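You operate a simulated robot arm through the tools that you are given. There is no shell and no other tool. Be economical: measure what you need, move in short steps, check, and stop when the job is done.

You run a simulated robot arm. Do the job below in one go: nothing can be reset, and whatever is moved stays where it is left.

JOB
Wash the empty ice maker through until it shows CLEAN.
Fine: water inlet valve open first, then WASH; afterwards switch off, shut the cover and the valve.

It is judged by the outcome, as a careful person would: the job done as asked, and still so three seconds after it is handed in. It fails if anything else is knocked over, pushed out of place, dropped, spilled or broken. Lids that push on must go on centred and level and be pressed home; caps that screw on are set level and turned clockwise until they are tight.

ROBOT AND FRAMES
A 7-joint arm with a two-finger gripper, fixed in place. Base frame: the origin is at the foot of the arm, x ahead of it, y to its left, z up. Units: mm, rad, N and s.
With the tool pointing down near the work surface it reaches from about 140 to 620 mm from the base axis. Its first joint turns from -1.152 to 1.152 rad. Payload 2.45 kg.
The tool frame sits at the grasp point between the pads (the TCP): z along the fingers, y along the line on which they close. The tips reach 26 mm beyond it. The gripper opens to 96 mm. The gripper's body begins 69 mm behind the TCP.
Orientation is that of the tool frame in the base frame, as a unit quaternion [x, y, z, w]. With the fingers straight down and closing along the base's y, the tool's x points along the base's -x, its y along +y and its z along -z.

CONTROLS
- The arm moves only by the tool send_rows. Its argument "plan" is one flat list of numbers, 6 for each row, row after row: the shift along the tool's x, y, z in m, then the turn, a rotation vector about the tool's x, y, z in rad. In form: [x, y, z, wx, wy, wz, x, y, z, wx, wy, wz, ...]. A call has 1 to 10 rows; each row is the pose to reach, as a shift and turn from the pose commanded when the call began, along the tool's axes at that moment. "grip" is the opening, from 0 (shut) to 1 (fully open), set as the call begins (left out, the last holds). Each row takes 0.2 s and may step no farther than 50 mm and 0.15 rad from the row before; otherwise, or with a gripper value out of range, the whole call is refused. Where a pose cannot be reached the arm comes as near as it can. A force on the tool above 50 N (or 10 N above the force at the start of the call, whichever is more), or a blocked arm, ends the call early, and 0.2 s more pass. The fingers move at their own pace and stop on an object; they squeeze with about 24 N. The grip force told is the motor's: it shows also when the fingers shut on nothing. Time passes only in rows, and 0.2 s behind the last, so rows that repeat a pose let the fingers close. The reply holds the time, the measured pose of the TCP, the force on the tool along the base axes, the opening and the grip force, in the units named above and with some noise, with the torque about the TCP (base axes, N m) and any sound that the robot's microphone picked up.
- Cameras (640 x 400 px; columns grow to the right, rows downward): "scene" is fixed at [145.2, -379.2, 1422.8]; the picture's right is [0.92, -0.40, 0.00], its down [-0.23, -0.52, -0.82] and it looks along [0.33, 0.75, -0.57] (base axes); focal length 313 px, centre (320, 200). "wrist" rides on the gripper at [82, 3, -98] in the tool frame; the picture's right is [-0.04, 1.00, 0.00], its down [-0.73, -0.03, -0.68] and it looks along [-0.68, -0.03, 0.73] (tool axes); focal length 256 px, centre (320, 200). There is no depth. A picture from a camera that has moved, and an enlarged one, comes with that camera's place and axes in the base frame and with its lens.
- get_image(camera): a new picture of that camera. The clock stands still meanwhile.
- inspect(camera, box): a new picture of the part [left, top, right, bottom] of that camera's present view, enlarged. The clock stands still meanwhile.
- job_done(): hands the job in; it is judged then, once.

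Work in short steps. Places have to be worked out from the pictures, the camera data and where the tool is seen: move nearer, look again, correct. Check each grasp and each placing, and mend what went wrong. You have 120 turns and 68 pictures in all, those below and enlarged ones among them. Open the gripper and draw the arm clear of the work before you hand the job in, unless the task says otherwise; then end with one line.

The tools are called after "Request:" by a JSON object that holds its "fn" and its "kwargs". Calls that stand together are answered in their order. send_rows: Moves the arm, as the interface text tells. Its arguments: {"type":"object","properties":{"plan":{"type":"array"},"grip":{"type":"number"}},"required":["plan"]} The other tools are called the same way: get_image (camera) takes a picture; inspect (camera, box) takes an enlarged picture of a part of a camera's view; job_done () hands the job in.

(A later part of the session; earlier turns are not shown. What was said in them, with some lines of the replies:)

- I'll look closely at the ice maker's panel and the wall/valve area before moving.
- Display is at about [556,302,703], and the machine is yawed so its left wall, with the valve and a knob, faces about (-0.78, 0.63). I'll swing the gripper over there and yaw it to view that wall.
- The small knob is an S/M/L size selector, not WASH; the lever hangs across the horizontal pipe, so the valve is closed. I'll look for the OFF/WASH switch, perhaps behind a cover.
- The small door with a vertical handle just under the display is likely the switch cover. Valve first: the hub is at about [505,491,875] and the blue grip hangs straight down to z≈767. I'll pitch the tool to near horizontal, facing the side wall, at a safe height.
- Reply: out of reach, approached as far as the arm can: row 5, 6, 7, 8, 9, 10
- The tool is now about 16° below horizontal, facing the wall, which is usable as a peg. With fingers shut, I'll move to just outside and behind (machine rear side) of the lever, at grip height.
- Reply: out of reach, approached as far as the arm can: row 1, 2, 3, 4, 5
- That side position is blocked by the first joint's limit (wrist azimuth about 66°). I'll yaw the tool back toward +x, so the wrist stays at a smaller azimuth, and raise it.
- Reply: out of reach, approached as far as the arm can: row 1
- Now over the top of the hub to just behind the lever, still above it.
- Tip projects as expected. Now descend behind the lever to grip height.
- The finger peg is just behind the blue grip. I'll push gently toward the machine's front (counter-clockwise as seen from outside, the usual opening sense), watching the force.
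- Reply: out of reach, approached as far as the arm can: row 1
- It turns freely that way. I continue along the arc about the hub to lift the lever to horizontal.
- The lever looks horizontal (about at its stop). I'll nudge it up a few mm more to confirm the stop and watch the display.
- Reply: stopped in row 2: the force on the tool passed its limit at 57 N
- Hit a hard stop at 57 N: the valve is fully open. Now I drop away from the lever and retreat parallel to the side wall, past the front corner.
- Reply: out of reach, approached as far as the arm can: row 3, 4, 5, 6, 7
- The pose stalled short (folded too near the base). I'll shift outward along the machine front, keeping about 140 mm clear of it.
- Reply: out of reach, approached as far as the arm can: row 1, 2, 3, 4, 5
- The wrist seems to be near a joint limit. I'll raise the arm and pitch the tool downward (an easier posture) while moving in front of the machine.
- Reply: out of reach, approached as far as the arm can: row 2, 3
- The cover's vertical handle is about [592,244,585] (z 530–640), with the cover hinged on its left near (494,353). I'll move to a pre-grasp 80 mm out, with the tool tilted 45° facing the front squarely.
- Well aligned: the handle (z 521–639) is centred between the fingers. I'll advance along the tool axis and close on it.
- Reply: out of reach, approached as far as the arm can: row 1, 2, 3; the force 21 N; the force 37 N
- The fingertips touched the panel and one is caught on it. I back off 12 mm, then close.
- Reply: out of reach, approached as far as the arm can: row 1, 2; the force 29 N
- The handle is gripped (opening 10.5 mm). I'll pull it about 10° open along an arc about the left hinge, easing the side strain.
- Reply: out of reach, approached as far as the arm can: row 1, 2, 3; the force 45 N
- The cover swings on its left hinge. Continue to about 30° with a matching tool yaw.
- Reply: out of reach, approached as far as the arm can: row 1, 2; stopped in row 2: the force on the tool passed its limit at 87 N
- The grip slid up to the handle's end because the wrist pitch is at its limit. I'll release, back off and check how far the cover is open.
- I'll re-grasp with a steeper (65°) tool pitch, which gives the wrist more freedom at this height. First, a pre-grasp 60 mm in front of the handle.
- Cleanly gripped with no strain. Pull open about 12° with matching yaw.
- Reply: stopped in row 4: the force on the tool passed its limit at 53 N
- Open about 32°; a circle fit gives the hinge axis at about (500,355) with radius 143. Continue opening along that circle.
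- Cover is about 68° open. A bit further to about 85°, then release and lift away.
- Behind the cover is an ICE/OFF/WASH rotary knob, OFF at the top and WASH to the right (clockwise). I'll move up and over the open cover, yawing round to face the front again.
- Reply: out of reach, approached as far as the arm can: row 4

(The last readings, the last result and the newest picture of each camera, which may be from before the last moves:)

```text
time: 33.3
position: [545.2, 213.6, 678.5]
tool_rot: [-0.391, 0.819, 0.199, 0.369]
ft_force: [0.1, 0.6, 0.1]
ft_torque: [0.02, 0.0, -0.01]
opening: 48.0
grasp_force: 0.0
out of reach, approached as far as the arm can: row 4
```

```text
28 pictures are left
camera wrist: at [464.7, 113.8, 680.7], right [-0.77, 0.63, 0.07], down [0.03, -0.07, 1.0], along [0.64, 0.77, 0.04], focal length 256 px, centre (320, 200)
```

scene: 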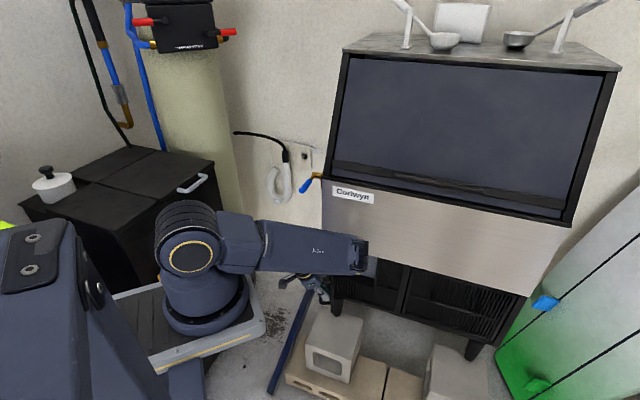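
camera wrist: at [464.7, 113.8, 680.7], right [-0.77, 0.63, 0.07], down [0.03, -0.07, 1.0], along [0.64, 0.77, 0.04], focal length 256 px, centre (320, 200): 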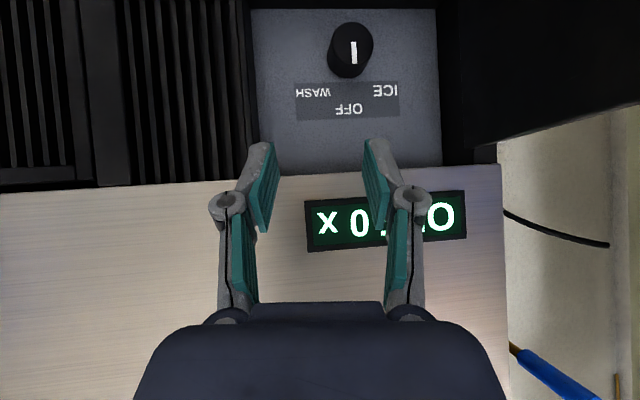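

Knob face triangulates to about [583,312,561], about 39 mm diameter, recessed about 24 mm; WASH is about 45° clockwise. I'll set a 58° tool pitch with fingers wide, on a line 90 mm back from the knob.

Request:
{"fn": "send_rows", "kwargs": {"plan": [-0.0036, 0.01, 0.0186, 0, 0.103, 0, -0.007, 0.02, 0.037, 0, 0.206, 0, -0.0107, 0.03, 0.0559, 0, 0.31, 0], "grip": 0.75}}

Request:
{"fn": "get_image", "kwargs": {"camera": "wrist"}}

```text
time: 34.1
position: [552.9, 271.9, 652.0]
tool_rot: [-0.411, 0.866, 0.133, 0.251]
ft_force: [0.2, 0.1, -0.4]
ft_torque: [-0.01, -0.02, -0.01]
opening: 71.9
grasp_force: 0.0
```

```text
27 pictures are left
camera wrist: at [475.6, 177.3, 690.3], right [-0.76, 0.65, 0.05], down [0.2, 0.16, 0.97], along [0.62, 0.74, -0.25], focal length 256 px, centre (320, 200)
```

wrist: 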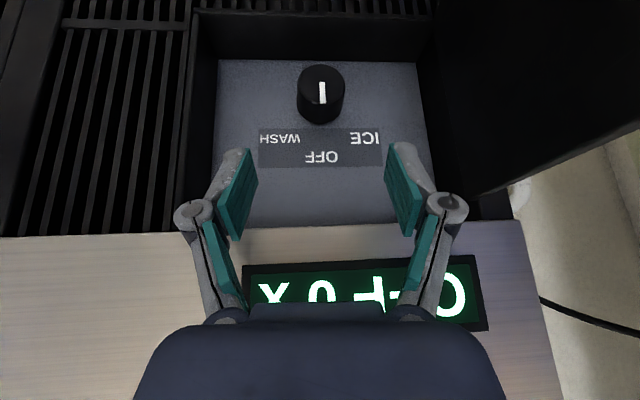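

Lined up. Advance about 91 mm along the tool so the fingers straddle the knob.

Request:
{"fn": "send_rows", "kwargs": {"plan": [0.001, 0.0005, 0.031, 0, 0, 0, 0.0027, 0.001, 0.061, 0, 0, 0, 0.0041, 0.0015, 0.0915, 0, 0, 0]}}

Request:
{"fn": "get_image", "kwargs": {"camera": "wrist"}}

```text
time: 34.8
position: [565.5, 290.4, 594.4]
tool_rot: [-0.409, 0.87, 0.13, 0.241]
ft_force: [-10.5, -10.3, -4.3]
ft_torque: [1.07, -0.94, -0.29]
opening: 72.1
grasp_force: 0.0
stopped in row 3: the force on the tool passed its limit at 247 N (the readings are from after the stop); the commanded pose is now the measured one
```

```text
26 pictures are left
camera wrist: at [487.9, 196.2, 634.9], right [-0.75, 0.66, 0.05], down [0.21, 0.17, 0.96], along [0.62, 0.73, -0.27], focal length 256 px, centre (320, 200)
```

wrist: 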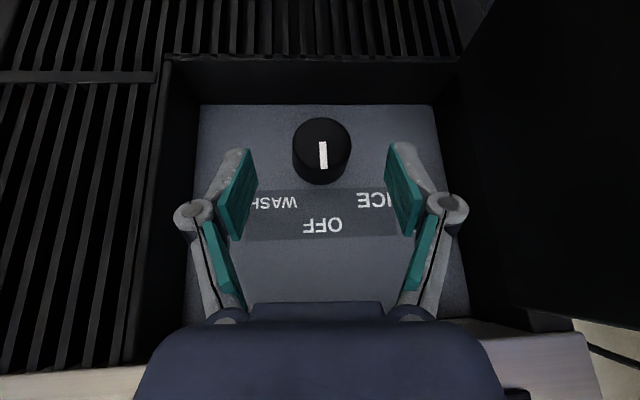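

A contact: the wrist above the gripper met the steel front, so this pitch is too steep. I'll back out 30 mm and shallow the pitch to see whether the arm can reach there.

Request:
{"fn": "send_rows", "kwargs": {"plan": [0.0126, 0, -0.0082, 0, 0, 0, 0.0252, 0, -0.0164, 0, 0, 0, 0.0252, 0, -0.0164, 0, -0.1, 0, 0.0252, 0, -0.0164, 0, -0.2, 0, 0.0252, 0, -0.0164, 0, -0.3, 0, 0.0252, 0, -0.0164, 0, -0.4, 0]}}

Request:
{"fn": "get_image", "kwargs": {"camera": "scene"}}

```text
time: 36.2
position: [584.5, 257.5, 659.0]
tool_rot: [-0.387, 0.815, 0.217, 0.373]
ft_force: [-4.6, 6.9, -2.3]
ft_torque: [-0.01, 0.06, 0.15]
opening: 66.8
grasp_force: 0.1
out of reach, approached as far as the arm can: row 4, 5, 6
stopped in row 6: the force on the tool passed its limit at 73 N (the readings are from after the stop); the commanded pose is now the measured one
```

```text
25 pictures are left
```

scene: 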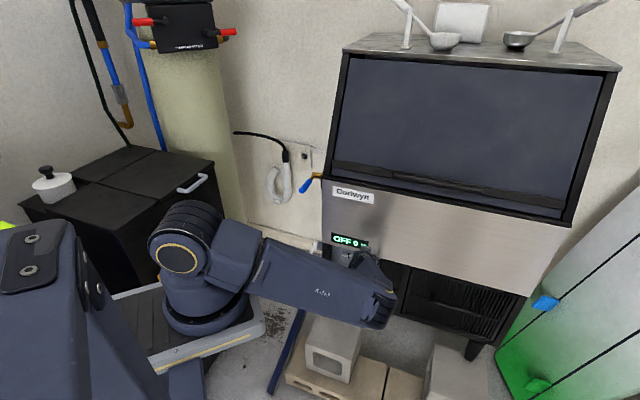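

The solver trades position away when a wrist joint hits its limit. I'll retreat to a clear spot and test whether rolling the tool about its axis frees the wrist.

Request:
{"fn": "send_rows", "kwargs": {"plan": [0.0145, 0.0015, -0.034, 0, 0, 0, 0.0289, 0.0029, -0.0673, 0, 0, 0, 0.0289, 0.0029, -0.0673, 0, 0, -0.15, 0.0289, 0.0029, -0.0673, 0, 0, -0.3, 0.0289, 0.0029, -0.0673, 0, 0, -0.45, 0.0289, 0.0029, -0.0673, 0, 0, -0.6]}}

```text
time: 37.6
position: [543.5, 201.4, 679.1]
tool_rot: [-0.61, 0.665, 0.094, 0.421]
ft_force: [0.5, 1.3, -0.2]
ft_torque: [0.04, -0.01, 0.0]
opening: 72.1
grasp_force: 0.0
```

Rolled -0.6 rad without complaint. Now I test pitching up toward horizontal by 0.5 rad in this roll.

Request:
{"fn": "send_rows", "kwargs": {"plan": [0, 0, 0, 0.067, -0.105, 0, 0, 0, 0, 0.134, -0.21, 0, 0, 0, 0, 0.2, -0.315, 0, 0, 0, 0, 0.269, -0.42, 0]}}

```text
time: 38.6
position: [571.7, 118.5, 789.2]
tool_rot: [-0.531, 0.569, 0.142, 0.612]
ft_force: [0.4, 0.4, 0.0]
ft_torque: [-0.01, -0.01, 0.01]
opening: 72.1
grasp_force: 0.1
out of reach, approached as far as the arm can: row 1, 2, 3, 4
```

Pattern: the limit is the angle between forearm and tool, and a more radial yaw is easier. That needs room on the left, so I'll first open the cover farther. Move above the area inside the cover, tool steep, fingers shut.

Request:
{"fn": "send_rows", "kwargs": {"plan": [-0.0027, 0.018, 0.0016, 0.0162, 0.109, 0.0841, -0.0055, 0.0364, 0.0033, 0.0324, 0.218, 0.168, -0.0082, 0.0545, 0.005, 0.0486, 0.327, 0.252, -0.011, 0.0727, 0.0066, 0.065, 0.436, 0.336, -0.0137, 0.091, 0.0082, 0.081, 0.545, 0.4205, -0.0164, 0.109, 0.0098, 0.097, 0.654, 0.505, -0.019, 0.1273, 0.0115, 0.113, 0.763, 0.589, -0.0218, 0.1454, 0.0131, 0.13, 0.872, 0.673, -0.0246, 0.1636, 0.0148, 0.146, 0.981, 0.757, -0.0273, 0.1818, 0.0164, 0.162, 1.09, 0.841], "grip": 0}}

Request:
{"fn": "get_image", "kwargs": {"camera": "wrist"}}

```text
time: 40.8
position: [433.1, 212.7, 718.6]
tool_rot: [-0.214, 0.962, 0.037, 0.167]
ft_force: [-0.4, 0.1, 0.5]
ft_torque: [-0.01, 0.01, -0.01]
opening: 0.0
grasp_force: 23.3
out of reach, approached as far as the arm can: row 1, 2
```

```text
24 pictures are left
camera wrist: at [331.3, 168.3, 783.4], right [-0.39, 0.92, 0.01], down [0.43, 0.17, 0.89], along [0.82, 0.35, -0.46], focal length 256 px, centre (320, 200)
```

wrist: 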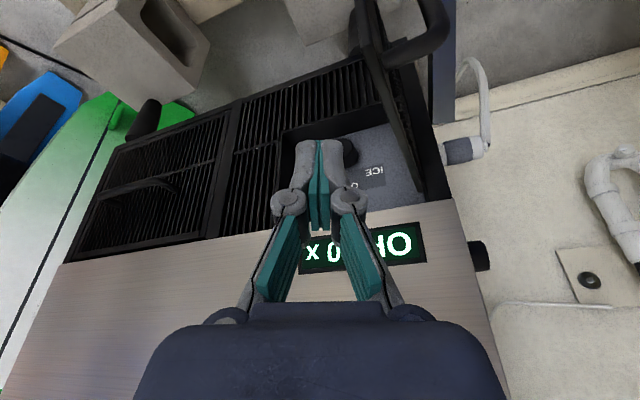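

Request:
{"fn": "send_rows", "kwargs": {"plan": [0.015, 0, 0.041, 0, 0, 0, 0.03, 0, 0.0827, 0, 0, 0, 0.044, 0.03, 0.0776, 0, 0, 0, 0.058, 0.059, 0.0725, 0, 0, 0, 0.061, 0.078, 0.0715, 0, 0, 0, 0.064, 0.0974, 0.0704, 0, 0, 0]}}

Request:
{"fn": "inspect", "kwargs": {"camera": "scene", "box": [270, 200, 450, 330]}}

```text
time: 42.2
position: [360.3, 282.4, 630.1]
tool_rot: [-0.212, 0.962, 0.034, 0.17]
ft_force: [8.1, -19.4, 6.7]
ft_torque: [0.55, 0.33, 0.2]
opening: 0.0
grasp_force: 23.9
```

```text
3.08 times, centred on (360, 265) of scene
camera zoom: at [145.2, -379.7, 1422.7], right [0.92, -0.4, 0.0], down [-0.23, -0.52, -0.82], along [0.33, 0.75, -0.57], focal length 963 px, centre (197, 0)
```

zoom: 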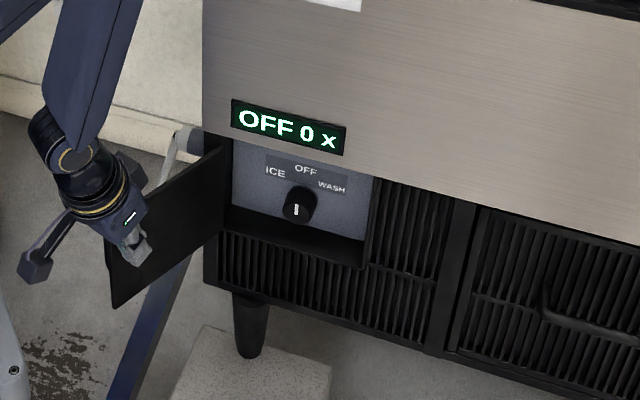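

The cover is now open about 118°. Next I set a more radial approach: yaw 20°, pitch 30°, rolled so the pads stay parallel to the knob's axis, and check whether it is reachable.

Request:
{"fn": "send_rows", "kwargs": {"plan": [-0.0155, -0.0182, -0.0155, 0, 0, 0, -0.031, -0.0364, -0.031, 0, 0, 0, -0.0429, -0.0397, -0.0227, 0.0439, -0.0784, -0.0965, -0.0548, -0.043, -0.0143, 0.0878, -0.157, -0.193, -0.0667, -0.0463, -0.006, 0.132, -0.235, -0.29, -0.0787, -0.0495, 0.0023, 0.1755, -0.3135, -0.386, -0.0906, -0.0528, 0.0107, 0.2194, -0.392, -0.4825, -0.1025, -0.0561, 0.019, 0.263, -0.47, -0.579, -0.1144, -0.0593, 0.0274, 0.307, -0.5486, -0.6755, -0.1263, -0.0626, 0.0357, 0.351, -0.627, -0.772]}}

Request:
{"fn": "get_image", "kwargs": {"camera": "wrist"}}

```text
time: 44.4
position: [502.6, 285.7, 639.6]
tool_rot: [-0.501, 0.706, -0.128, 0.484]
ft_force: [1.4, 0.0, -0.3]
ft_torque: [0.0, 0.03, 0.0]
opening: 0.0
grasp_force: 23.8
```

```text
22 pictures are left
camera wrist: at [419.0, 188.3, 641.8], right [-0.58, 0.5, -0.64], down [-0.51, 0.39, 0.77], along [0.63, 0.77, 0.03], focal length 256 px, centre (320, 200)
```

wrist: 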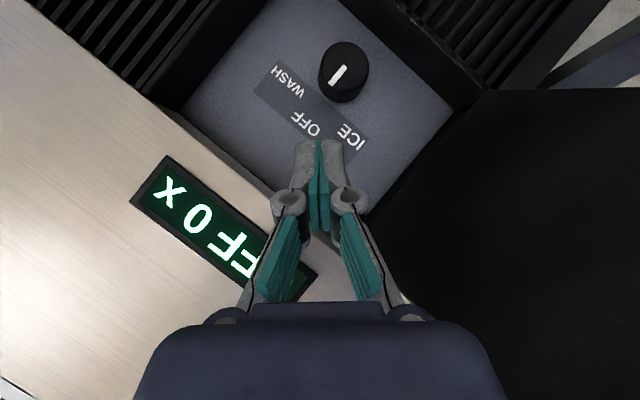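

Reachable with no clipping. Open the fingers and line up 60 mm short of the knob.

Request:
{"fn": "send_rows", "kwargs": {"plan": [0.0075, 0.008, 0.021, 0, 0, 0, 0.0151, 0.0162, 0.043, 0, 0, 0, 0.0151, 0.0162, 0.043, 0, 0, 0, 0.0151, 0.0162, 0.043, 0, 0, 0], "grip": 0.75}}

Request:
{"fn": "get_image", "kwargs": {"camera": "wrist"}}

```text
time: 45.4
position: [528.7, 292.9, 599.2]
tool_rot: [-0.501, 0.707, -0.129, 0.482]
ft_force: [0.6, -0.5, 0.8]
ft_torque: [0.0, -0.03, 0.01]
opening: 72.2
grasp_force: 0.1
```

```text
21 pictures are left
camera wrist: at [444.4, 195.1, 601.4], right [-0.58, 0.5, -0.64], down [-0.51, 0.39, 0.77], along [0.63, 0.77, 0.03], focal length 256 px, centre (320, 200)
```

wrist: 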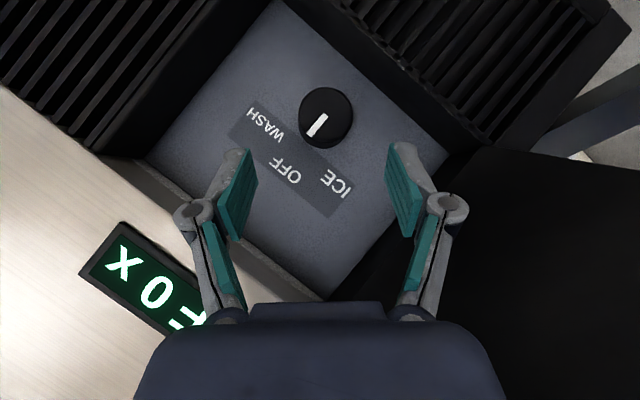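

Knob confirmed at about [585,313,560]. Advance the 58 mm onto it.

Request:
{"fn": "send_rows", "kwargs": {"plan": [0, 0, 0.02, 0, 0, 0, 0, 0, 0.04, 0, 0, 0, 0, 0, 0.058, 0, 0, 0]}}

Request:
{"fn": "get_image", "kwargs": {"camera": "wrist"}}

```text
time: 46.2
position: [574.0, 311.3, 570.2]
tool_rot: [-0.5, 0.708, -0.127, 0.483]
ft_force: [-0.1, 0.4, 0.8]
ft_torque: [-0.01, 0.0, 0.04]
opening: 72.1
grasp_force: 0.1
```

```text
20 pictures are left
camera wrist: at [490.7, 213.6, 572.3], right [-0.58, 0.5, -0.64], down [-0.51, 0.39, 0.77], along [0.63, 0.77, 0.03], focal length 256 px, centre (320, 200)
```

wrist: 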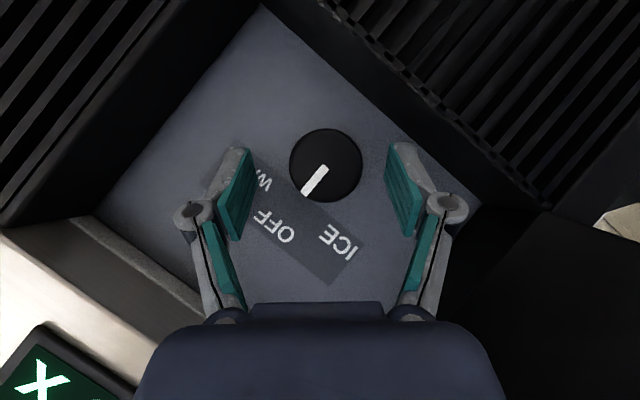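

Fingers straddle the knob neatly, pointer at OFF. Close on it, then turn 20° clockwise about the knob's axis.

Request:
{"fn": "send_rows", "kwargs": {"plan": [0, 0, 0, 0, 0, 0, 0, 0, 0, 0, 0, 0, 0, 0, 0, 0, 0, 0, 0, 0, 0, 0, 0, 0], "grip": 0}}

Request:
{"fn": "send_rows", "kwargs": {"plan": [0.0002, -0.0015, 0.0002, -0.078, 0, 0.087, 0.0004, -0.003, 0.0004, -0.155, 0, 0.174, 0.0006, -0.0046, 0.0006, -0.233, 0, 0.261]}}

Request:
{"fn": "get_image", "kwargs": {"camera": "wrist"}}

```text
time: 47.2
position: [573.4, 308.0, 568.0]
tool_rot: [-0.501, 0.71, -0.128, 0.479]
ft_force: [-14.5, -12.8, -10.1]
ft_torque: [0.36, -0.25, -0.78]
opening: 39.4
grasp_force: 44.8
```

```text
time: 48.0
position: [574.7, 306.9, 570.2]
tool_rot: [-0.458, 0.778, 0.019, 0.431]
ft_force: [-36.9, -7.7, 0.1]
ft_torque: [1.32, -1.15, -0.92]
opening: 39.9
grasp_force: 45.0
```

```text
19 pictures are left
camera wrist: at [491.1, 209.2, 574.6], right [-0.72, 0.61, -0.33], down [-0.27, 0.2, 0.94], along [0.64, 0.77, 0.01], focal length 256 px, centre (320, 200)
```

wrist: 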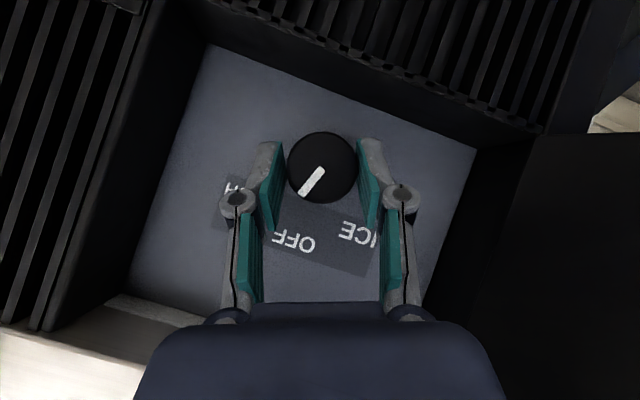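

The knob turned with the gripper. Another 15° clockwise.

Request:
{"fn": "send_rows", "kwargs": {"plan": [0.0004, -0.001, -0.0005, -0.087, 0, 0.097, 0.0008, -0.0021, -0.001, -0.173, 0, 0.194]}}

Request:
{"fn": "get_image", "kwargs": {"camera": "wrist"}}

Request:
{"fn": "inspect", "kwargs": {"camera": "scene", "box": [300, 210, 420, 300]}}

```text
time: 48.6
position: [575.9, 306.1, 571.3]
tool_rot: [-0.416, 0.813, 0.129, 0.386]
ft_force: [-22.4, 7.2, -14.5]
ft_torque: [0.87, -0.63, -0.77]
opening: 39.8
grasp_force: 45.2
```

```text
18 pictures are left
camera wrist: at [493.4, 206.8, 577.0], right [-0.76, 0.64, -0.08], down [-0.07, 0.05, 1.0], along [0.64, 0.76, 0.01], focal length 256 px, centre (320, 200)
```

wrist: 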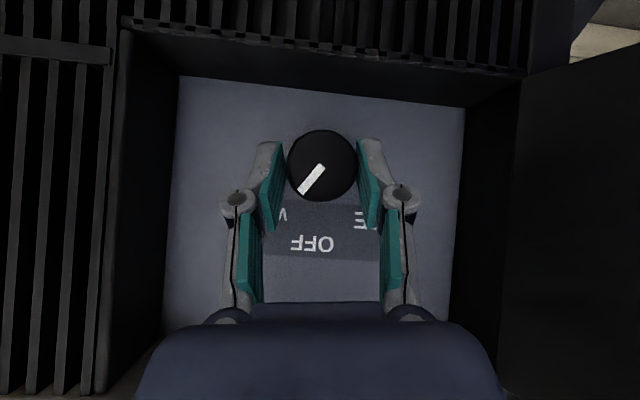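

```text
4.44 times, centred on (360, 255) of scene
camera zoom: at [145.1, -379.0, 1422.9], right [0.92, -0.4, 0.0], down [-0.23, -0.52, -0.82], along [0.33, 0.75, -0.57], focal length 1392 px, centre (142, -44)
```

zoom: 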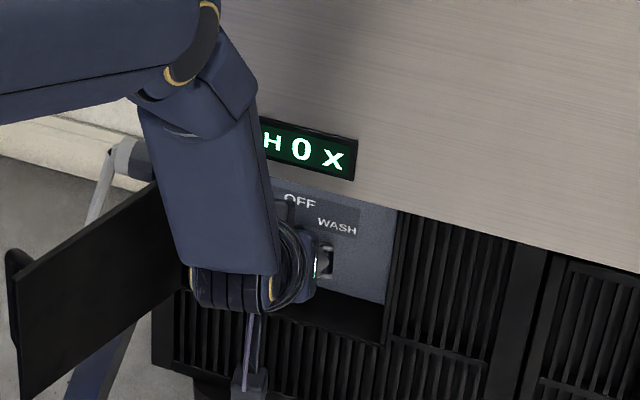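

The display now ends in "H", so it's in WASH. A few more degrees to center it, then wait.

Request:
{"fn": "send_rows", "kwargs": {"plan": [0, -0.001, 0, -0.08, 0, 0.09, 0, -0.001, 0, -0.08, 0, 0.09, 0, -0.001, 0, -0.08, 0, 0.09, 0, -0.001, 0, -0.08, 0, 0.09, 0, -0.001, 0, -0.08, 0, 0.09]}}

Request:
{"fn": "inspect", "kwargs": {"camera": "scene", "box": [300, 210, 420, 300]}}

```text
time: 49.8
position: [576.6, 305.5, 571.5]
tool_rot: [-0.393, 0.826, 0.178, 0.363]
ft_force: [-28.8, 4.3, -3.2]
ft_torque: [0.09, 0.29, -0.67]
opening: 39.5
grasp_force: 45.3
```

```text
4.44 times, centred on (360, 255) of scene
camera zoom: at [144.8, -379.1, 1422.9], right [0.92, -0.4, 0.0], down [-0.23, -0.52, -0.82], along [0.33, 0.75, -0.57], focal length 1392 px, centre (142, -44)
```

zoom: 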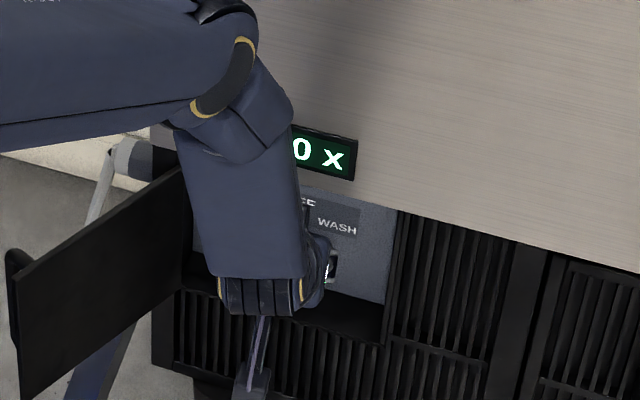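

Release and withdraw, rolling back toward the comfortable orientation, then read the display.

Request:
{"fn": "send_rows", "kwargs": {"plan": [0, 0, 0, 0, 0, 0, 0, 0, 0, 0, 0, 0, 0, 0, -0.03, 0, 0, 0, 0, 0, -0.055, 0.087, 0, -0.097, 0, 0, -0.075, 0.173, 0, -0.194, 0, 0, -0.085, 0.26, 0, -0.29, 0, 0, -0.095, 0.345, 0, -0.388], "grip": 0.75}}

Request:
{"fn": "inspect", "kwargs": {"camera": "scene", "box": [300, 210, 420, 300]}}

Request:
{"fn": "get_image", "kwargs": {"camera": "wrist"}}

```text
time: 51.4
position: [536.7, 249.7, 638.0]
tool_rot: [-0.476, 0.751, -0.04, 0.455]
ft_force: [0.4, -0.1, -0.4]
ft_torque: [-0.02, 0.0, 0.01]
opening: 72.1
grasp_force: 0.0
```

```text
4.44 times, centred on (360, 255) of scene
camera zoom: at [145.2, -379.2, 1422.8], right [0.92, -0.4, 0.0], down [-0.23, -0.52, -0.82], along [0.33, 0.75, -0.57], focal length 1392 px, centre (142, -44)
```

zoom: 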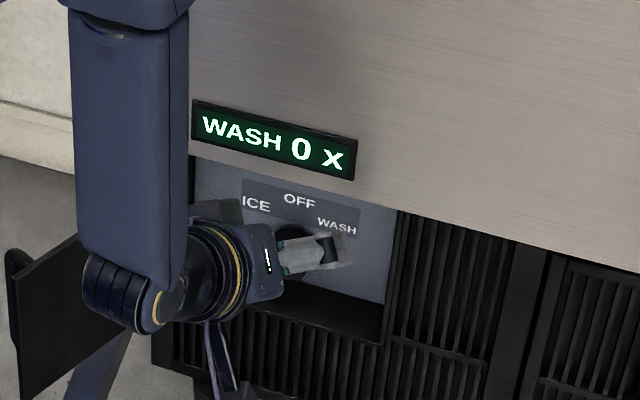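

```text
14 pictures are left
camera wrist: at [452.1, 152.0, 640.8], right [-0.67, 0.57, -0.47], down [-0.37, 0.28, 0.88], along [0.64, 0.77, 0.02], focal length 256 px, centre (320, 200)
```

wrist: 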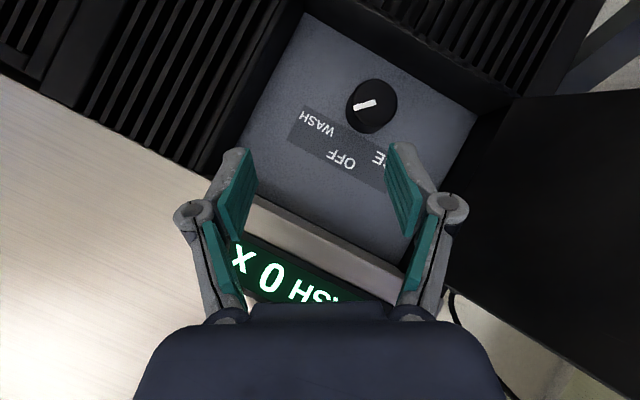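

It reads "WASH 0 x" with the pointer at WASH. I stay clear and let it run.

Request:
{"fn": "send_rows", "kwargs": {"plan": [0, 0, -0.02, 0, 0, 0, 0, 0, -0.02, 0, 0, 0, 0, 0, -0.02, 0, 0, 0, 0, 0, -0.02, 0, 0, 0, 0, 0, -0.02, 0, 0, 0, 0, 0, -0.02, 0, 0, 0, 0, 0, -0.02, 0, 0, 0, 0, 0, -0.02, 0, 0, 0, 0, 0, -0.02, 0, 0, 0, 0, 0, -0.02, 0, 0, 0]}}

Request:
{"fn": "send_rows", "kwargs": {"plan": [0, 0, 0, 0, 0, 0, 0, 0, 0, 0, 0, 0, 0, 0, 0, 0, 0, 0, 0, 0, 0, 0, 0, 0, 0, 0, 0, 0, 0, 0, 0, 0, 0, 0, 0, 0, 0, 0, 0, 0, 0, 0, 0, 0, 0, 0, 0, 0, 0, 0, 0, 0, 0, 0, 0, 0, 0, 0, 0, 0]}}

Request:
{"fn": "inspect", "kwargs": {"camera": "scene", "box": [300, 160, 420, 280]}}

```text
time: 53.6
position: [521.1, 242.1, 648.9]
tool_rot: [-0.476, 0.752, -0.039, 0.455]
ft_force: [-0.2, 1.0, -0.5]
ft_torque: [-0.02, -0.04, 0.0]
opening: 72.1
grasp_force: 0.1
```

```text
time: 55.8
position: [521.2, 242.4, 648.8]
tool_rot: [-0.476, 0.752, -0.039, 0.454]
ft_force: [0.0, -0.1, -0.3]
ft_torque: [-0.02, -0.02, -0.01]
opening: 72.0
grasp_force: 0.0
```

```text
3.33 times, centred on (360, 220) of scene
camera zoom: at [145.2, -379.2, 1422.8], right [0.92, -0.4, 0.0], down [-0.23, -0.52, -0.82], along [0.33, 0.75, -0.57], focal length 1044 px, centre (187, 133)
```

zoom: 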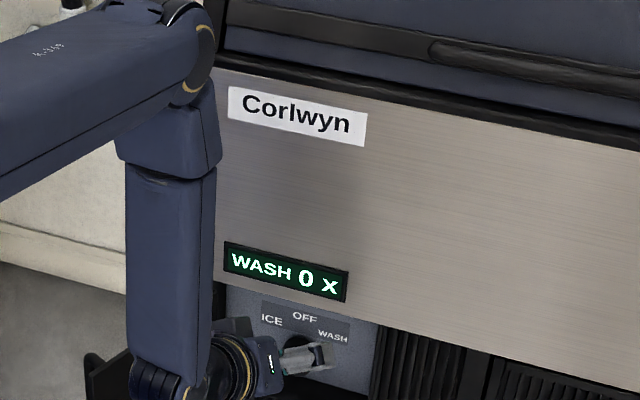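

Request:
{"fn": "send_rows", "kwargs": {"plan": [0, 0, 0, 0, 0, 0, 0, 0, 0, 0, 0, 0, 0, 0, 0, 0, 0, 0, 0, 0, 0, 0, 0, 0, 0, 0, 0, 0, 0, 0, 0, 0, 0, 0, 0, 0, 0, 0, 0, 0, 0, 0, 0, 0, 0, 0, 0, 0, 0, 0, 0, 0, 0, 0, 0, 0, 0, 0, 0, 0]}}

Request:
{"fn": "send_rows", "kwargs": {"plan": [0, 0, 0, 0, 0, 0, 0, 0, 0, 0, 0, 0, 0, 0, 0, 0, 0, 0, 0, 0, 0, 0, 0, 0, 0, 0, 0, 0, 0, 0, 0, 0, 0, 0, 0, 0, 0, 0, 0, 0, 0, 0, 0, 0, 0, 0, 0, 0, 0, 0, 0, 0, 0, 0, 0, 0, 0, 0, 0, 0]}}

Request:
{"fn": "send_rows", "kwargs": {"plan": [0, 0, 0, 0, 0, 0, 0, 0, 0, 0, 0, 0, 0, 0, 0, 0, 0, 0, 0, 0, 0, 0, 0, 0, 0, 0, 0, 0, 0, 0, 0, 0, 0, 0, 0, 0, 0, 0, 0, 0, 0, 0, 0, 0, 0, 0, 0, 0, 0, 0, 0, 0, 0, 0, 0, 0, 0, 0, 0, 0]}}

Request:
{"fn": "inspect", "kwargs": {"camera": "scene", "box": [300, 160, 420, 280]}}

```text
time: 58.0
position: [521.0, 241.5, 648.7]
tool_rot: [-0.476, 0.752, -0.039, 0.455]
ft_force: [-0.1, 0.6, 0.1]
ft_torque: [0.0, 0.0, 0.03]
opening: 72.2
grasp_force: 0.1
```

```text
time: 60.2
position: [521.7, 242.7, 648.2]
tool_rot: [-0.475, 0.752, -0.04, 0.455]
ft_force: [0.0, -0.3, -0.2]
ft_torque: [0.01, 0.02, 0.01]
opening: 72.0
grasp_force: 0.2
```

```text
time: 62.4
position: [522.6, 241.7, 648.1]
tool_rot: [-0.476, 0.751, -0.039, 0.456]
ft_force: [-1.2, -0.4, 0.0]
ft_torque: [0.02, 0.01, -0.04]
opening: 72.2
grasp_force: 0.0
```

```text
3.33 times, centred on (360, 220) of scene
camera zoom: at [145.2, -379.2, 1422.8], right [0.92, -0.4, 0.0], down [-0.23, -0.52, -0.82], along [0.33, 0.75, -0.57], focal length 1044 px, centre (187, 133)
```

zoom: 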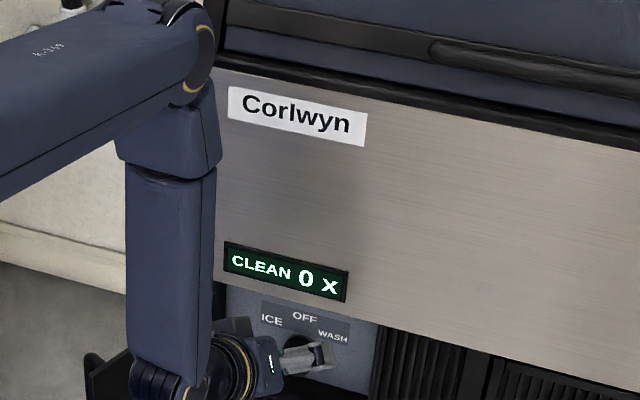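

CLEAN is shown. Now turn the knob back: return to the WASH-end grip pose, grip, and rotate counter-clockwise to OFF.

Request:
{"fn": "send_rows", "kwargs": {"plan": [-0.0006, 0.0046, 0.0152, -0.0863, 0, 0.097, -0.0012, 0.0092, 0.0304, -0.1725, 0, 0.194, -0.0018, 0.0138, 0.0456, -0.2588, 0, 0.291, -0.0023, 0.0184, 0.0608, -0.345, 0, 0.388, -0.0039, 0.0267, 0.0843, -0.345, 0, 0.388, -0.0055, 0.035, 0.1079, -0.345, 0, 0.388]}}

Request:
{"fn": "get_image", "kwargs": {"camera": "wrist"}}

```text
time: 63.8
position: [577.3, 305.9, 573.1]
tool_rot: [-0.392, 0.824, 0.177, 0.367]
ft_force: [-0.7, -0.1, -0.4]
ft_torque: [-0.03, 0.04, -0.04]
opening: 71.9
grasp_force: 0.1
```

```text
11 pictures are left
camera wrist: at [494.3, 207.5, 577.8], right [-0.76, 0.65, 0.04], down [0.02, -0.03, 1.0], along [0.65, 0.76, 0.01], focal length 256 px, centre (320, 200)
```

wrist: 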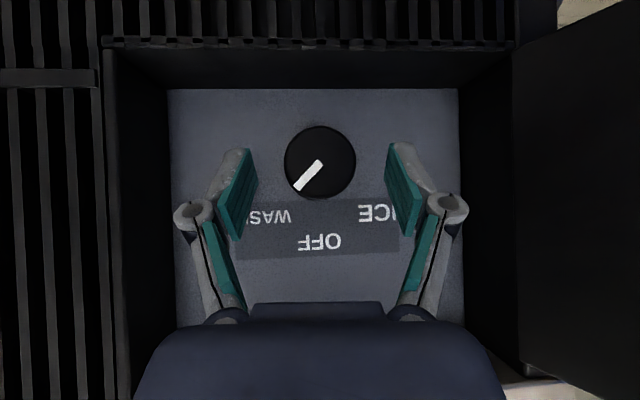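

Request:
{"fn": "send_rows", "kwargs": {"plan": [0, 0, 0, 0, 0, 0, 0, 0, 0, 0, 0, 0, 0, 0, 0, 0, 0, 0, 0, 0, 0, 0, 0, 0], "grip": 0}}

Request:
{"fn": "send_rows", "kwargs": {"plan": [0.0003, 0.0016, 0.0003, 0.08, 0, -0.089, 0.0006, 0.0032, 0.0005, 0.16, 0, -0.178, 0.0009, 0.0046, 0.0008, 0.24, 0, -0.2675, 0.0015, 0.006, 0.0014, 0.32, 0, -0.357, 0.0022, 0.0073, 0.002, 0.4, 0, -0.446, 0.003, 0.0086, 0.0027, 0.48, 0, -0.535]}}

Request:
{"fn": "get_image", "kwargs": {"camera": "wrist"}}

```text
time: 64.8
position: [576.0, 304.6, 571.9]
tool_rot: [-0.392, 0.825, 0.177, 0.365]
ft_force: [1.9, -12.1, -3.0]
ft_torque: [0.01, -0.25, -0.87]
opening: 39.7
grasp_force: 45.2
```

```text
time: 66.2
position: [570.9, 310.5, 569.6]
tool_rot: [-0.495, 0.711, -0.125, 0.484]
ft_force: [5.6, -22.8, 17.9]
ft_torque: [0.15, -0.61, -1.81]
opening: 38.7
grasp_force: 45.1
```

```text
10 pictures are left
camera wrist: at [486.2, 213.5, 570.9], right [-0.58, 0.51, -0.63], down [-0.5, 0.39, 0.77], along [0.64, 0.77, 0.03], focal length 256 px, centre (320, 200)
```

wrist: 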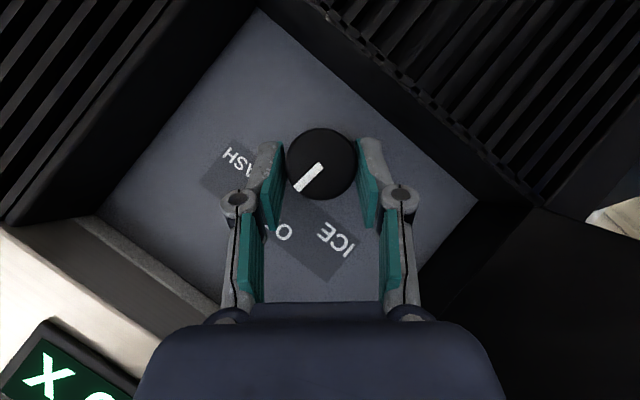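

The pointer is back at OFF. Release, withdraw and raise.

Request:
{"fn": "send_rows", "kwargs": {"plan": [0, 0, 0, 0, 0, 0, 0, 0, 0, 0, 0, 0, 0, 0, -0.035, 0, 0, 0, 0, 0, -0.07, 0, 0, 0, -0.022, -0.0266, -0.09, 0, 0, 0, -0.044, -0.053, -0.11, 0, 0, 0, -0.06, -0.073, -0.125, 0, 0, 0], "grip": 0.75}}

Request:
{"fn": "inspect", "kwargs": {"camera": "scene", "box": [270, 160, 430, 320]}}

```text
time: 67.8
position: [514.4, 289.2, 713.3]
tool_rot: [-0.498, 0.711, -0.122, 0.482]
ft_force: [0.0, 0.1, 0.2]
ft_torque: [-0.02, -0.01, -0.04]
opening: 72.1
grasp_force: 0.0
```

```text
2.50 times, centred on (350, 240) of scene
camera zoom: at [145.2, -379.2, 1422.8], right [0.92, -0.4, 0.0], down [-0.23, -0.52, -0.82], along [0.33, 0.75, -0.57], focal length 783 px, centre (245, 100)
```

zoom: 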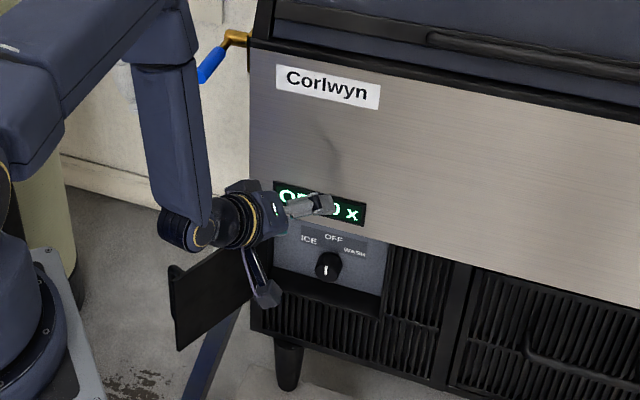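

OFF confirmed on display and pointer. Now go up and over to the outer side of the open cover, fingers shut.

Request:
{"fn": "send_rows", "kwargs": {"plan": [-0.017, -0.0196, -0.0152, 0, 0, 0, -0.0227, -0.0048, -0.027, -0.0247, 0.0581, 0.122, -0.0285, 0.01, -0.0388, -0.0494, 0.1163, 0.244, -0.0342, 0.0248, -0.0506, -0.074, 0.1744, 0.366, -0.04, 0.0396, -0.0624, -0.099, 0.2326, 0.4886, -0.0457, 0.0544, -0.0743, -0.1236, 0.2907, 0.611, -0.0514, 0.069, -0.086, -0.148, 0.349, 0.733, -0.0571, 0.0839, -0.0979, -0.173, 0.407, 0.855], "grip": 0}}

Request:
{"fn": "get_image", "kwargs": {"camera": "wrist"}}

```text
time: 69.6
position: [387.4, 346.6, 739.2]
tool_rot: [-0.165, 0.939, 0.051, 0.296]
ft_force: [0.6, -0.4, 0.1]
ft_torque: [0.03, 0.02, -0.04]
opening: 0.0
grasp_force: 23.9
```

```text
8 pictures are left
camera wrist: at [270.2, 305.8, 773.6], right [-0.31, 0.95, 0.02], down [0.21, 0.05, 0.98], along [0.93, 0.3, -0.21], focal length 256 px, centre (320, 200)
```

wrist: 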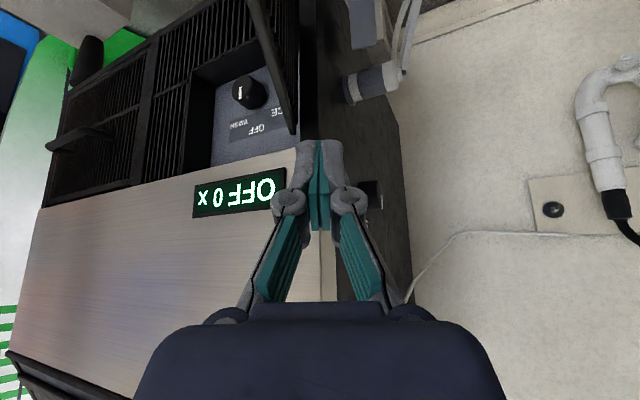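

The cover's top line matches my hinge estimate, and my fingers are on its outer side. Descend and sweep it closed along its arc, most of the way.

Request:
{"fn": "send_rows", "kwargs": {"plan": [0.021, 0, 0.03, 0, 0, 0, 0.042, 0, 0.06, 0, 0, 0, 0.0626, 0, 0.0893, 0, 0, 0, 0.0611, -0.0418, 0.0903, 0, 0, 0, 0.0535, -0.0749, 0.0956, 0, 0, 0, 0.0436, -0.1021, 0.1148, 0, 0, 0, 0.0271, -0.1218, 0.1385, 0, 0, 0, 0.0055, -0.1321, 0.1634, 0, 0, 0]}}

Request:
{"fn": "get_image", "kwargs": {"camera": "wrist"}}

```text
time: 71.4
position: [517.9, 251.1, 603.5]
tool_rot: [-0.165, 0.939, 0.05, 0.297]
ft_force: [-0.5, 0.4, 0.6]
ft_torque: [0.0, -0.01, -0.01]
opening: 0.0
grasp_force: 24.0
```

```text
7 pictures are left
camera wrist: at [400.5, 210.6, 637.7], right [-0.31, 0.95, 0.02], down [0.21, 0.05, 0.98], along [0.93, 0.31, -0.21], focal length 256 px, centre (320, 200)
```

wrist: 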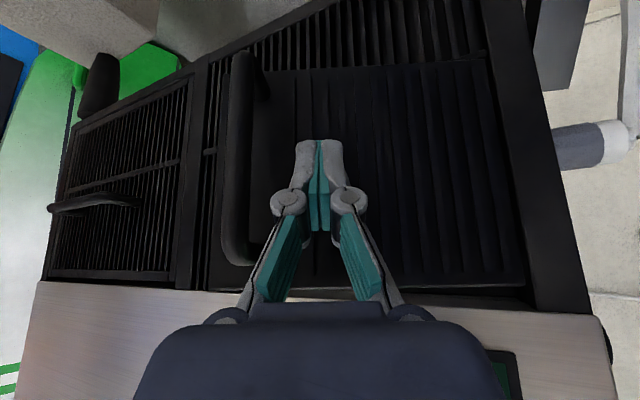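

The cover is nearly shut. Push on and press it home, with the force limit as the stop.

Request:
{"fn": "send_rows", "kwargs": {"plan": [-0.0182, 0.0021, 0.0177, 0, 0, 0, -0.0341, 0.007, 0.03, 0, 0, 0, -0.042, 0.013, 0.0355, 0, 0, 0, -0.0475, 0.017, 0.0394, 0, 0, 0]}}

```text
time: 72.2
position: [554.7, 270.6, 592.1]
tool_rot: [-0.164, 0.943, 0.044, 0.285]
ft_force: [-4.0, -4.4, -1.4]
ft_torque: [-0.05, 0.05, 0.0]
opening: 0.2
grasp_force: 24.1
stopped in row 4: the force on the tool passed its limit at 61 N (the readings are from after the stop); the commanded pose is now the measured one
```

Firm stop at 61 N: the cover is home. Back off and check it stays shut.

Request:
{"fn": "send_rows", "kwargs": {"plan": [0.0127, -0.0156, -0.027, 0, 0, 0, 0.0253, -0.0312, -0.0543, 0, 0, 0]}}

Request:
{"fn": "get_image", "kwargs": {"camera": "wrist"}}

```text
time: 72.8
position: [520.0, 226.0, 624.0]
tool_rot: [-0.165, 0.942, 0.046, 0.288]
ft_force: [-0.2, -0.5, 0.8]
ft_torque: [0.02, -0.02, 0.01]
opening: 0.0
grasp_force: 23.9
```

```text
6 pictures are left
camera wrist: at [402.7, 187.3, 661.4], right [-0.3, 0.95, 0.01], down [0.23, 0.06, 0.97], along [0.93, 0.3, -0.23], focal length 256 px, centre (320, 200)
```

wrist: 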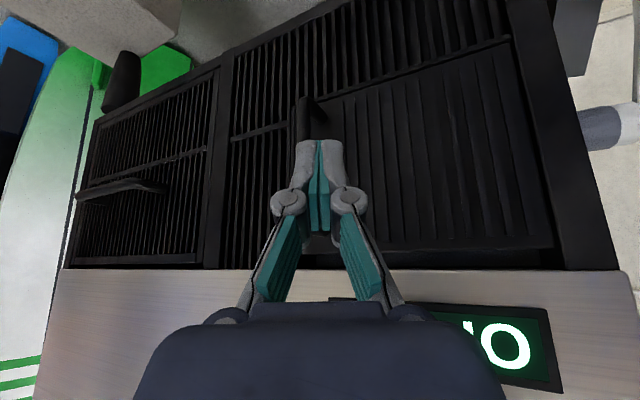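

Cover is shut and staying. Now the valve: travel back and up around the corner to above the horizontal lever's grip.

Request:
{"fn": "send_rows", "kwargs": {"plan": [-0.006, 0.0129, -0.0385, 0, 0, 0, -0.012, 0.0257, -0.077, 0, 0, 0, -0.018, 0.0386, -0.1154, 0, 0, 0, -0.024, 0.0514, -0.154, 0, 0, 0, -0.03, 0.0643, -0.1924, 0, 0, 0, -0.0599, 0.0934, -0.2101, 0, 0, 0, -0.0898, 0.1225, -0.2279, 0, 0, 0, -0.1197, 0.1517, -0.2456, 0, 0, 0, -0.1496, 0.1808, -0.2634, 0, 0, 0, -0.1795, 0.2099, -0.2811, 0, 0, 0]}}

Request:
{"fn": "get_image", "kwargs": {"camera": "wrist"}}

```text
time: 75.0
position: [440.2, 425.5, 957.8]
tool_rot: [-0.163, 0.943, 0.045, 0.287]
ft_force: [-0.9, -0.2, 0.4]
ft_torque: [-0.04, -0.02, 0.0]
opening: 0.2
grasp_force: 23.5
```

```text
5 pictures are left
camera wrist: at [323.6, 386.1, 993.4], right [-0.3, 0.95, 0.01], down [0.23, 0.06, 0.97], along [0.93, 0.3, -0.23], focal length 256 px, centre (320, 200)
```

wrist: 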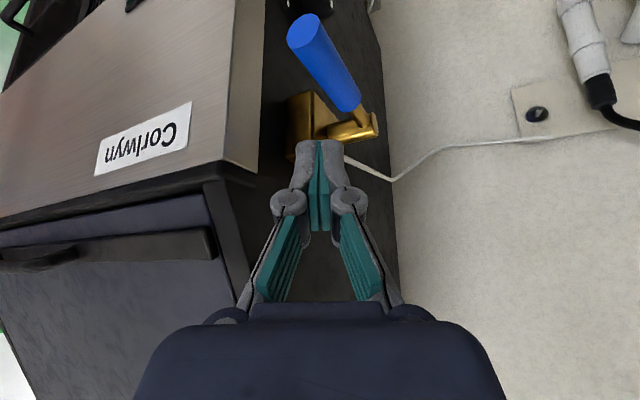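

The lever is visible below, ready to be pushed down clockwise. Sweep it down along its arc.

Request:
{"fn": "send_rows", "kwargs": {"plan": [0.0237, -0.0014, 0.0356, 0, 0, 0, 0.039, -0.0033, 0.0533, 0, 0, 0, 0.0489, -0.0004, 0.0754, 0, 0, 0, 0.0528, 0.0072, 0.1029, 0, 0, 0, 0.0475, 0.0188, 0.1281, 0, 0, 0, 0.0381, 0.0296, 0.145, 0, 0, 0]}}

Request:
{"fn": "get_image", "kwargs": {"camera": "wrist"}}

```text
time: 76.5
position: [476.5, 469.0, 813.3]
tool_rot: [-0.166, 0.943, 0.045, 0.286]
ft_force: [-1.5, -0.8, 0.4]
ft_torque: [-0.01, 0.05, 0.03]
opening: 0.0
grasp_force: 24.2
```

```text
4 pictures are left
camera wrist: at [360.6, 429.0, 849.8], right [-0.31, 0.95, 0.01], down [0.23, 0.06, 0.97], along [0.93, 0.3, -0.23], focal length 256 px, centre (320, 200)
```

wrist: 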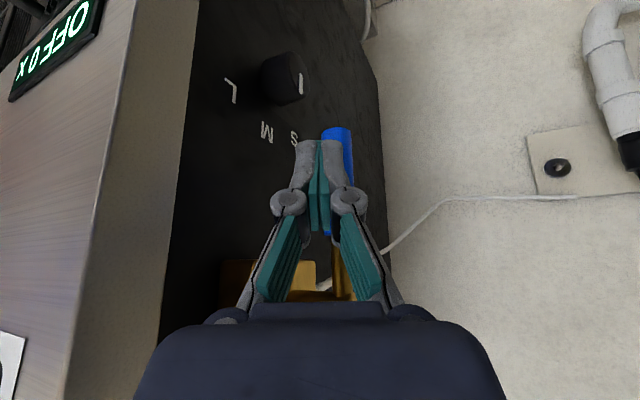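

The lever hangs almost vertical. Press on to its closed stop.

Request:
{"fn": "send_rows", "kwargs": {"plan": [-0.0057, 0.0042, 0.0038, 0, 0, 0, -0.0114, 0.0084, 0.0076, 0, 0, 0, -0.0157, 0.0116, 0.0105, 0, 0, 0, -0.02, 0.0147, 0.0133, 0, 0, 0]}}

```text
time: 76.9
position: [477.2, 471.5, 810.6]
tool_rot: [-0.164, 0.945, 0.039, 0.281]
ft_force: [-10.1, -5.5, 2.2]
ft_torque: [-0.06, 0.12, -0.02]
opening: 0.0
grasp_force: 23.9
stopped in row 2: the force on the tool passed its limit at 65 N (the readings are from after the stop); the commanded pose is now the measured one
```

Hard stop at 65 N: the valve is shut. Back off from the lever, retreat clear and open the gripper.

Request:
{"fn": "send_rows", "kwargs": {"plan": [0.0283, -0.0208, -0.0188, 0, 0, 0, 0.0321, -0.0355, -0.0574, 0, 0, 0, 0.036, -0.0503, -0.096, 0, 0, 0, 0.0398, -0.065, -0.1346, 0, 0, 0, 0.0436, -0.0797, -0.1732, 0, 0, 0, 0.0474, -0.0945, -0.2118, 0, 0, 0]}}

Request:
{"fn": "send_rows", "kwargs": {"plan": [0, -0.03, -0.03, 0, 0, 0, 0, -0.06, -0.06, 0, 0, 0, 0, -0.06, -0.06, 0, 0, 0, 0, -0.06, -0.06, 0, 0, 0], "grip": 1}}

Request:
{"fn": "inspect", "kwargs": {"camera": "scene", "box": [270, 150, 430, 310]}}

Request:
{"fn": "get_image", "kwargs": {"camera": "scene"}}

```text
time: 78.3
position: [362.0, 333.0, 963.7]
tool_rot: [-0.163, 0.945, 0.04, 0.282]
ft_force: [-0.1, -0.3, 0.1]
ft_torque: [0.0, 0.01, 0.05]
opening: 0.2
grasp_force: 24.4
```

```text
time: 79.3
position: [350.0, 267.5, 1015.2]
tool_rot: [-0.163, 0.944, 0.04, 0.283]
ft_force: [0.4, -0.4, 0.6]
ft_torque: [0.0, 0.02, -0.01]
opening: 92.6
grasp_force: 0.0
```

```text
2.50 times, centred on (350, 230) of scene
camera zoom: at [145.2, -379.2, 1422.8], right [0.92, -0.4, 0.0], down [-0.23, -0.52, -0.82], along [0.33, 0.75, -0.57], focal length 783 px, centre (245, 125)
```

zoom: 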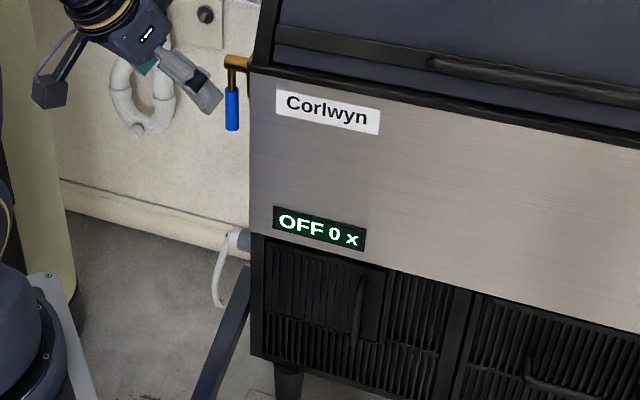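

```text
2 pictures are left
```

scene: 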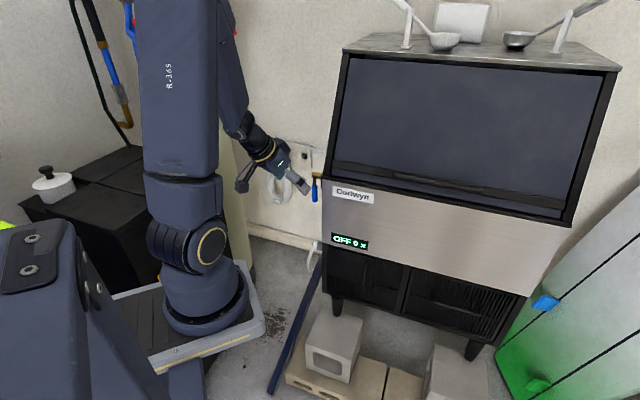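

The valve lever hangs down (shut), the cover is closed, the display reads OFF and nothing else moved. The gripper is open and clear, so I'm handing the job in.

Request:
{"fn": "job_done", "kwargs": {}}

```text
The job is handed in.
```

The ice maker was washed through until it showed CLEAN, then switched OFF, with the cover shut and the water inlet valve closed; while working, the gripper knocked the steel front once (247 N peak), and I saw no damage there in the final pictures.
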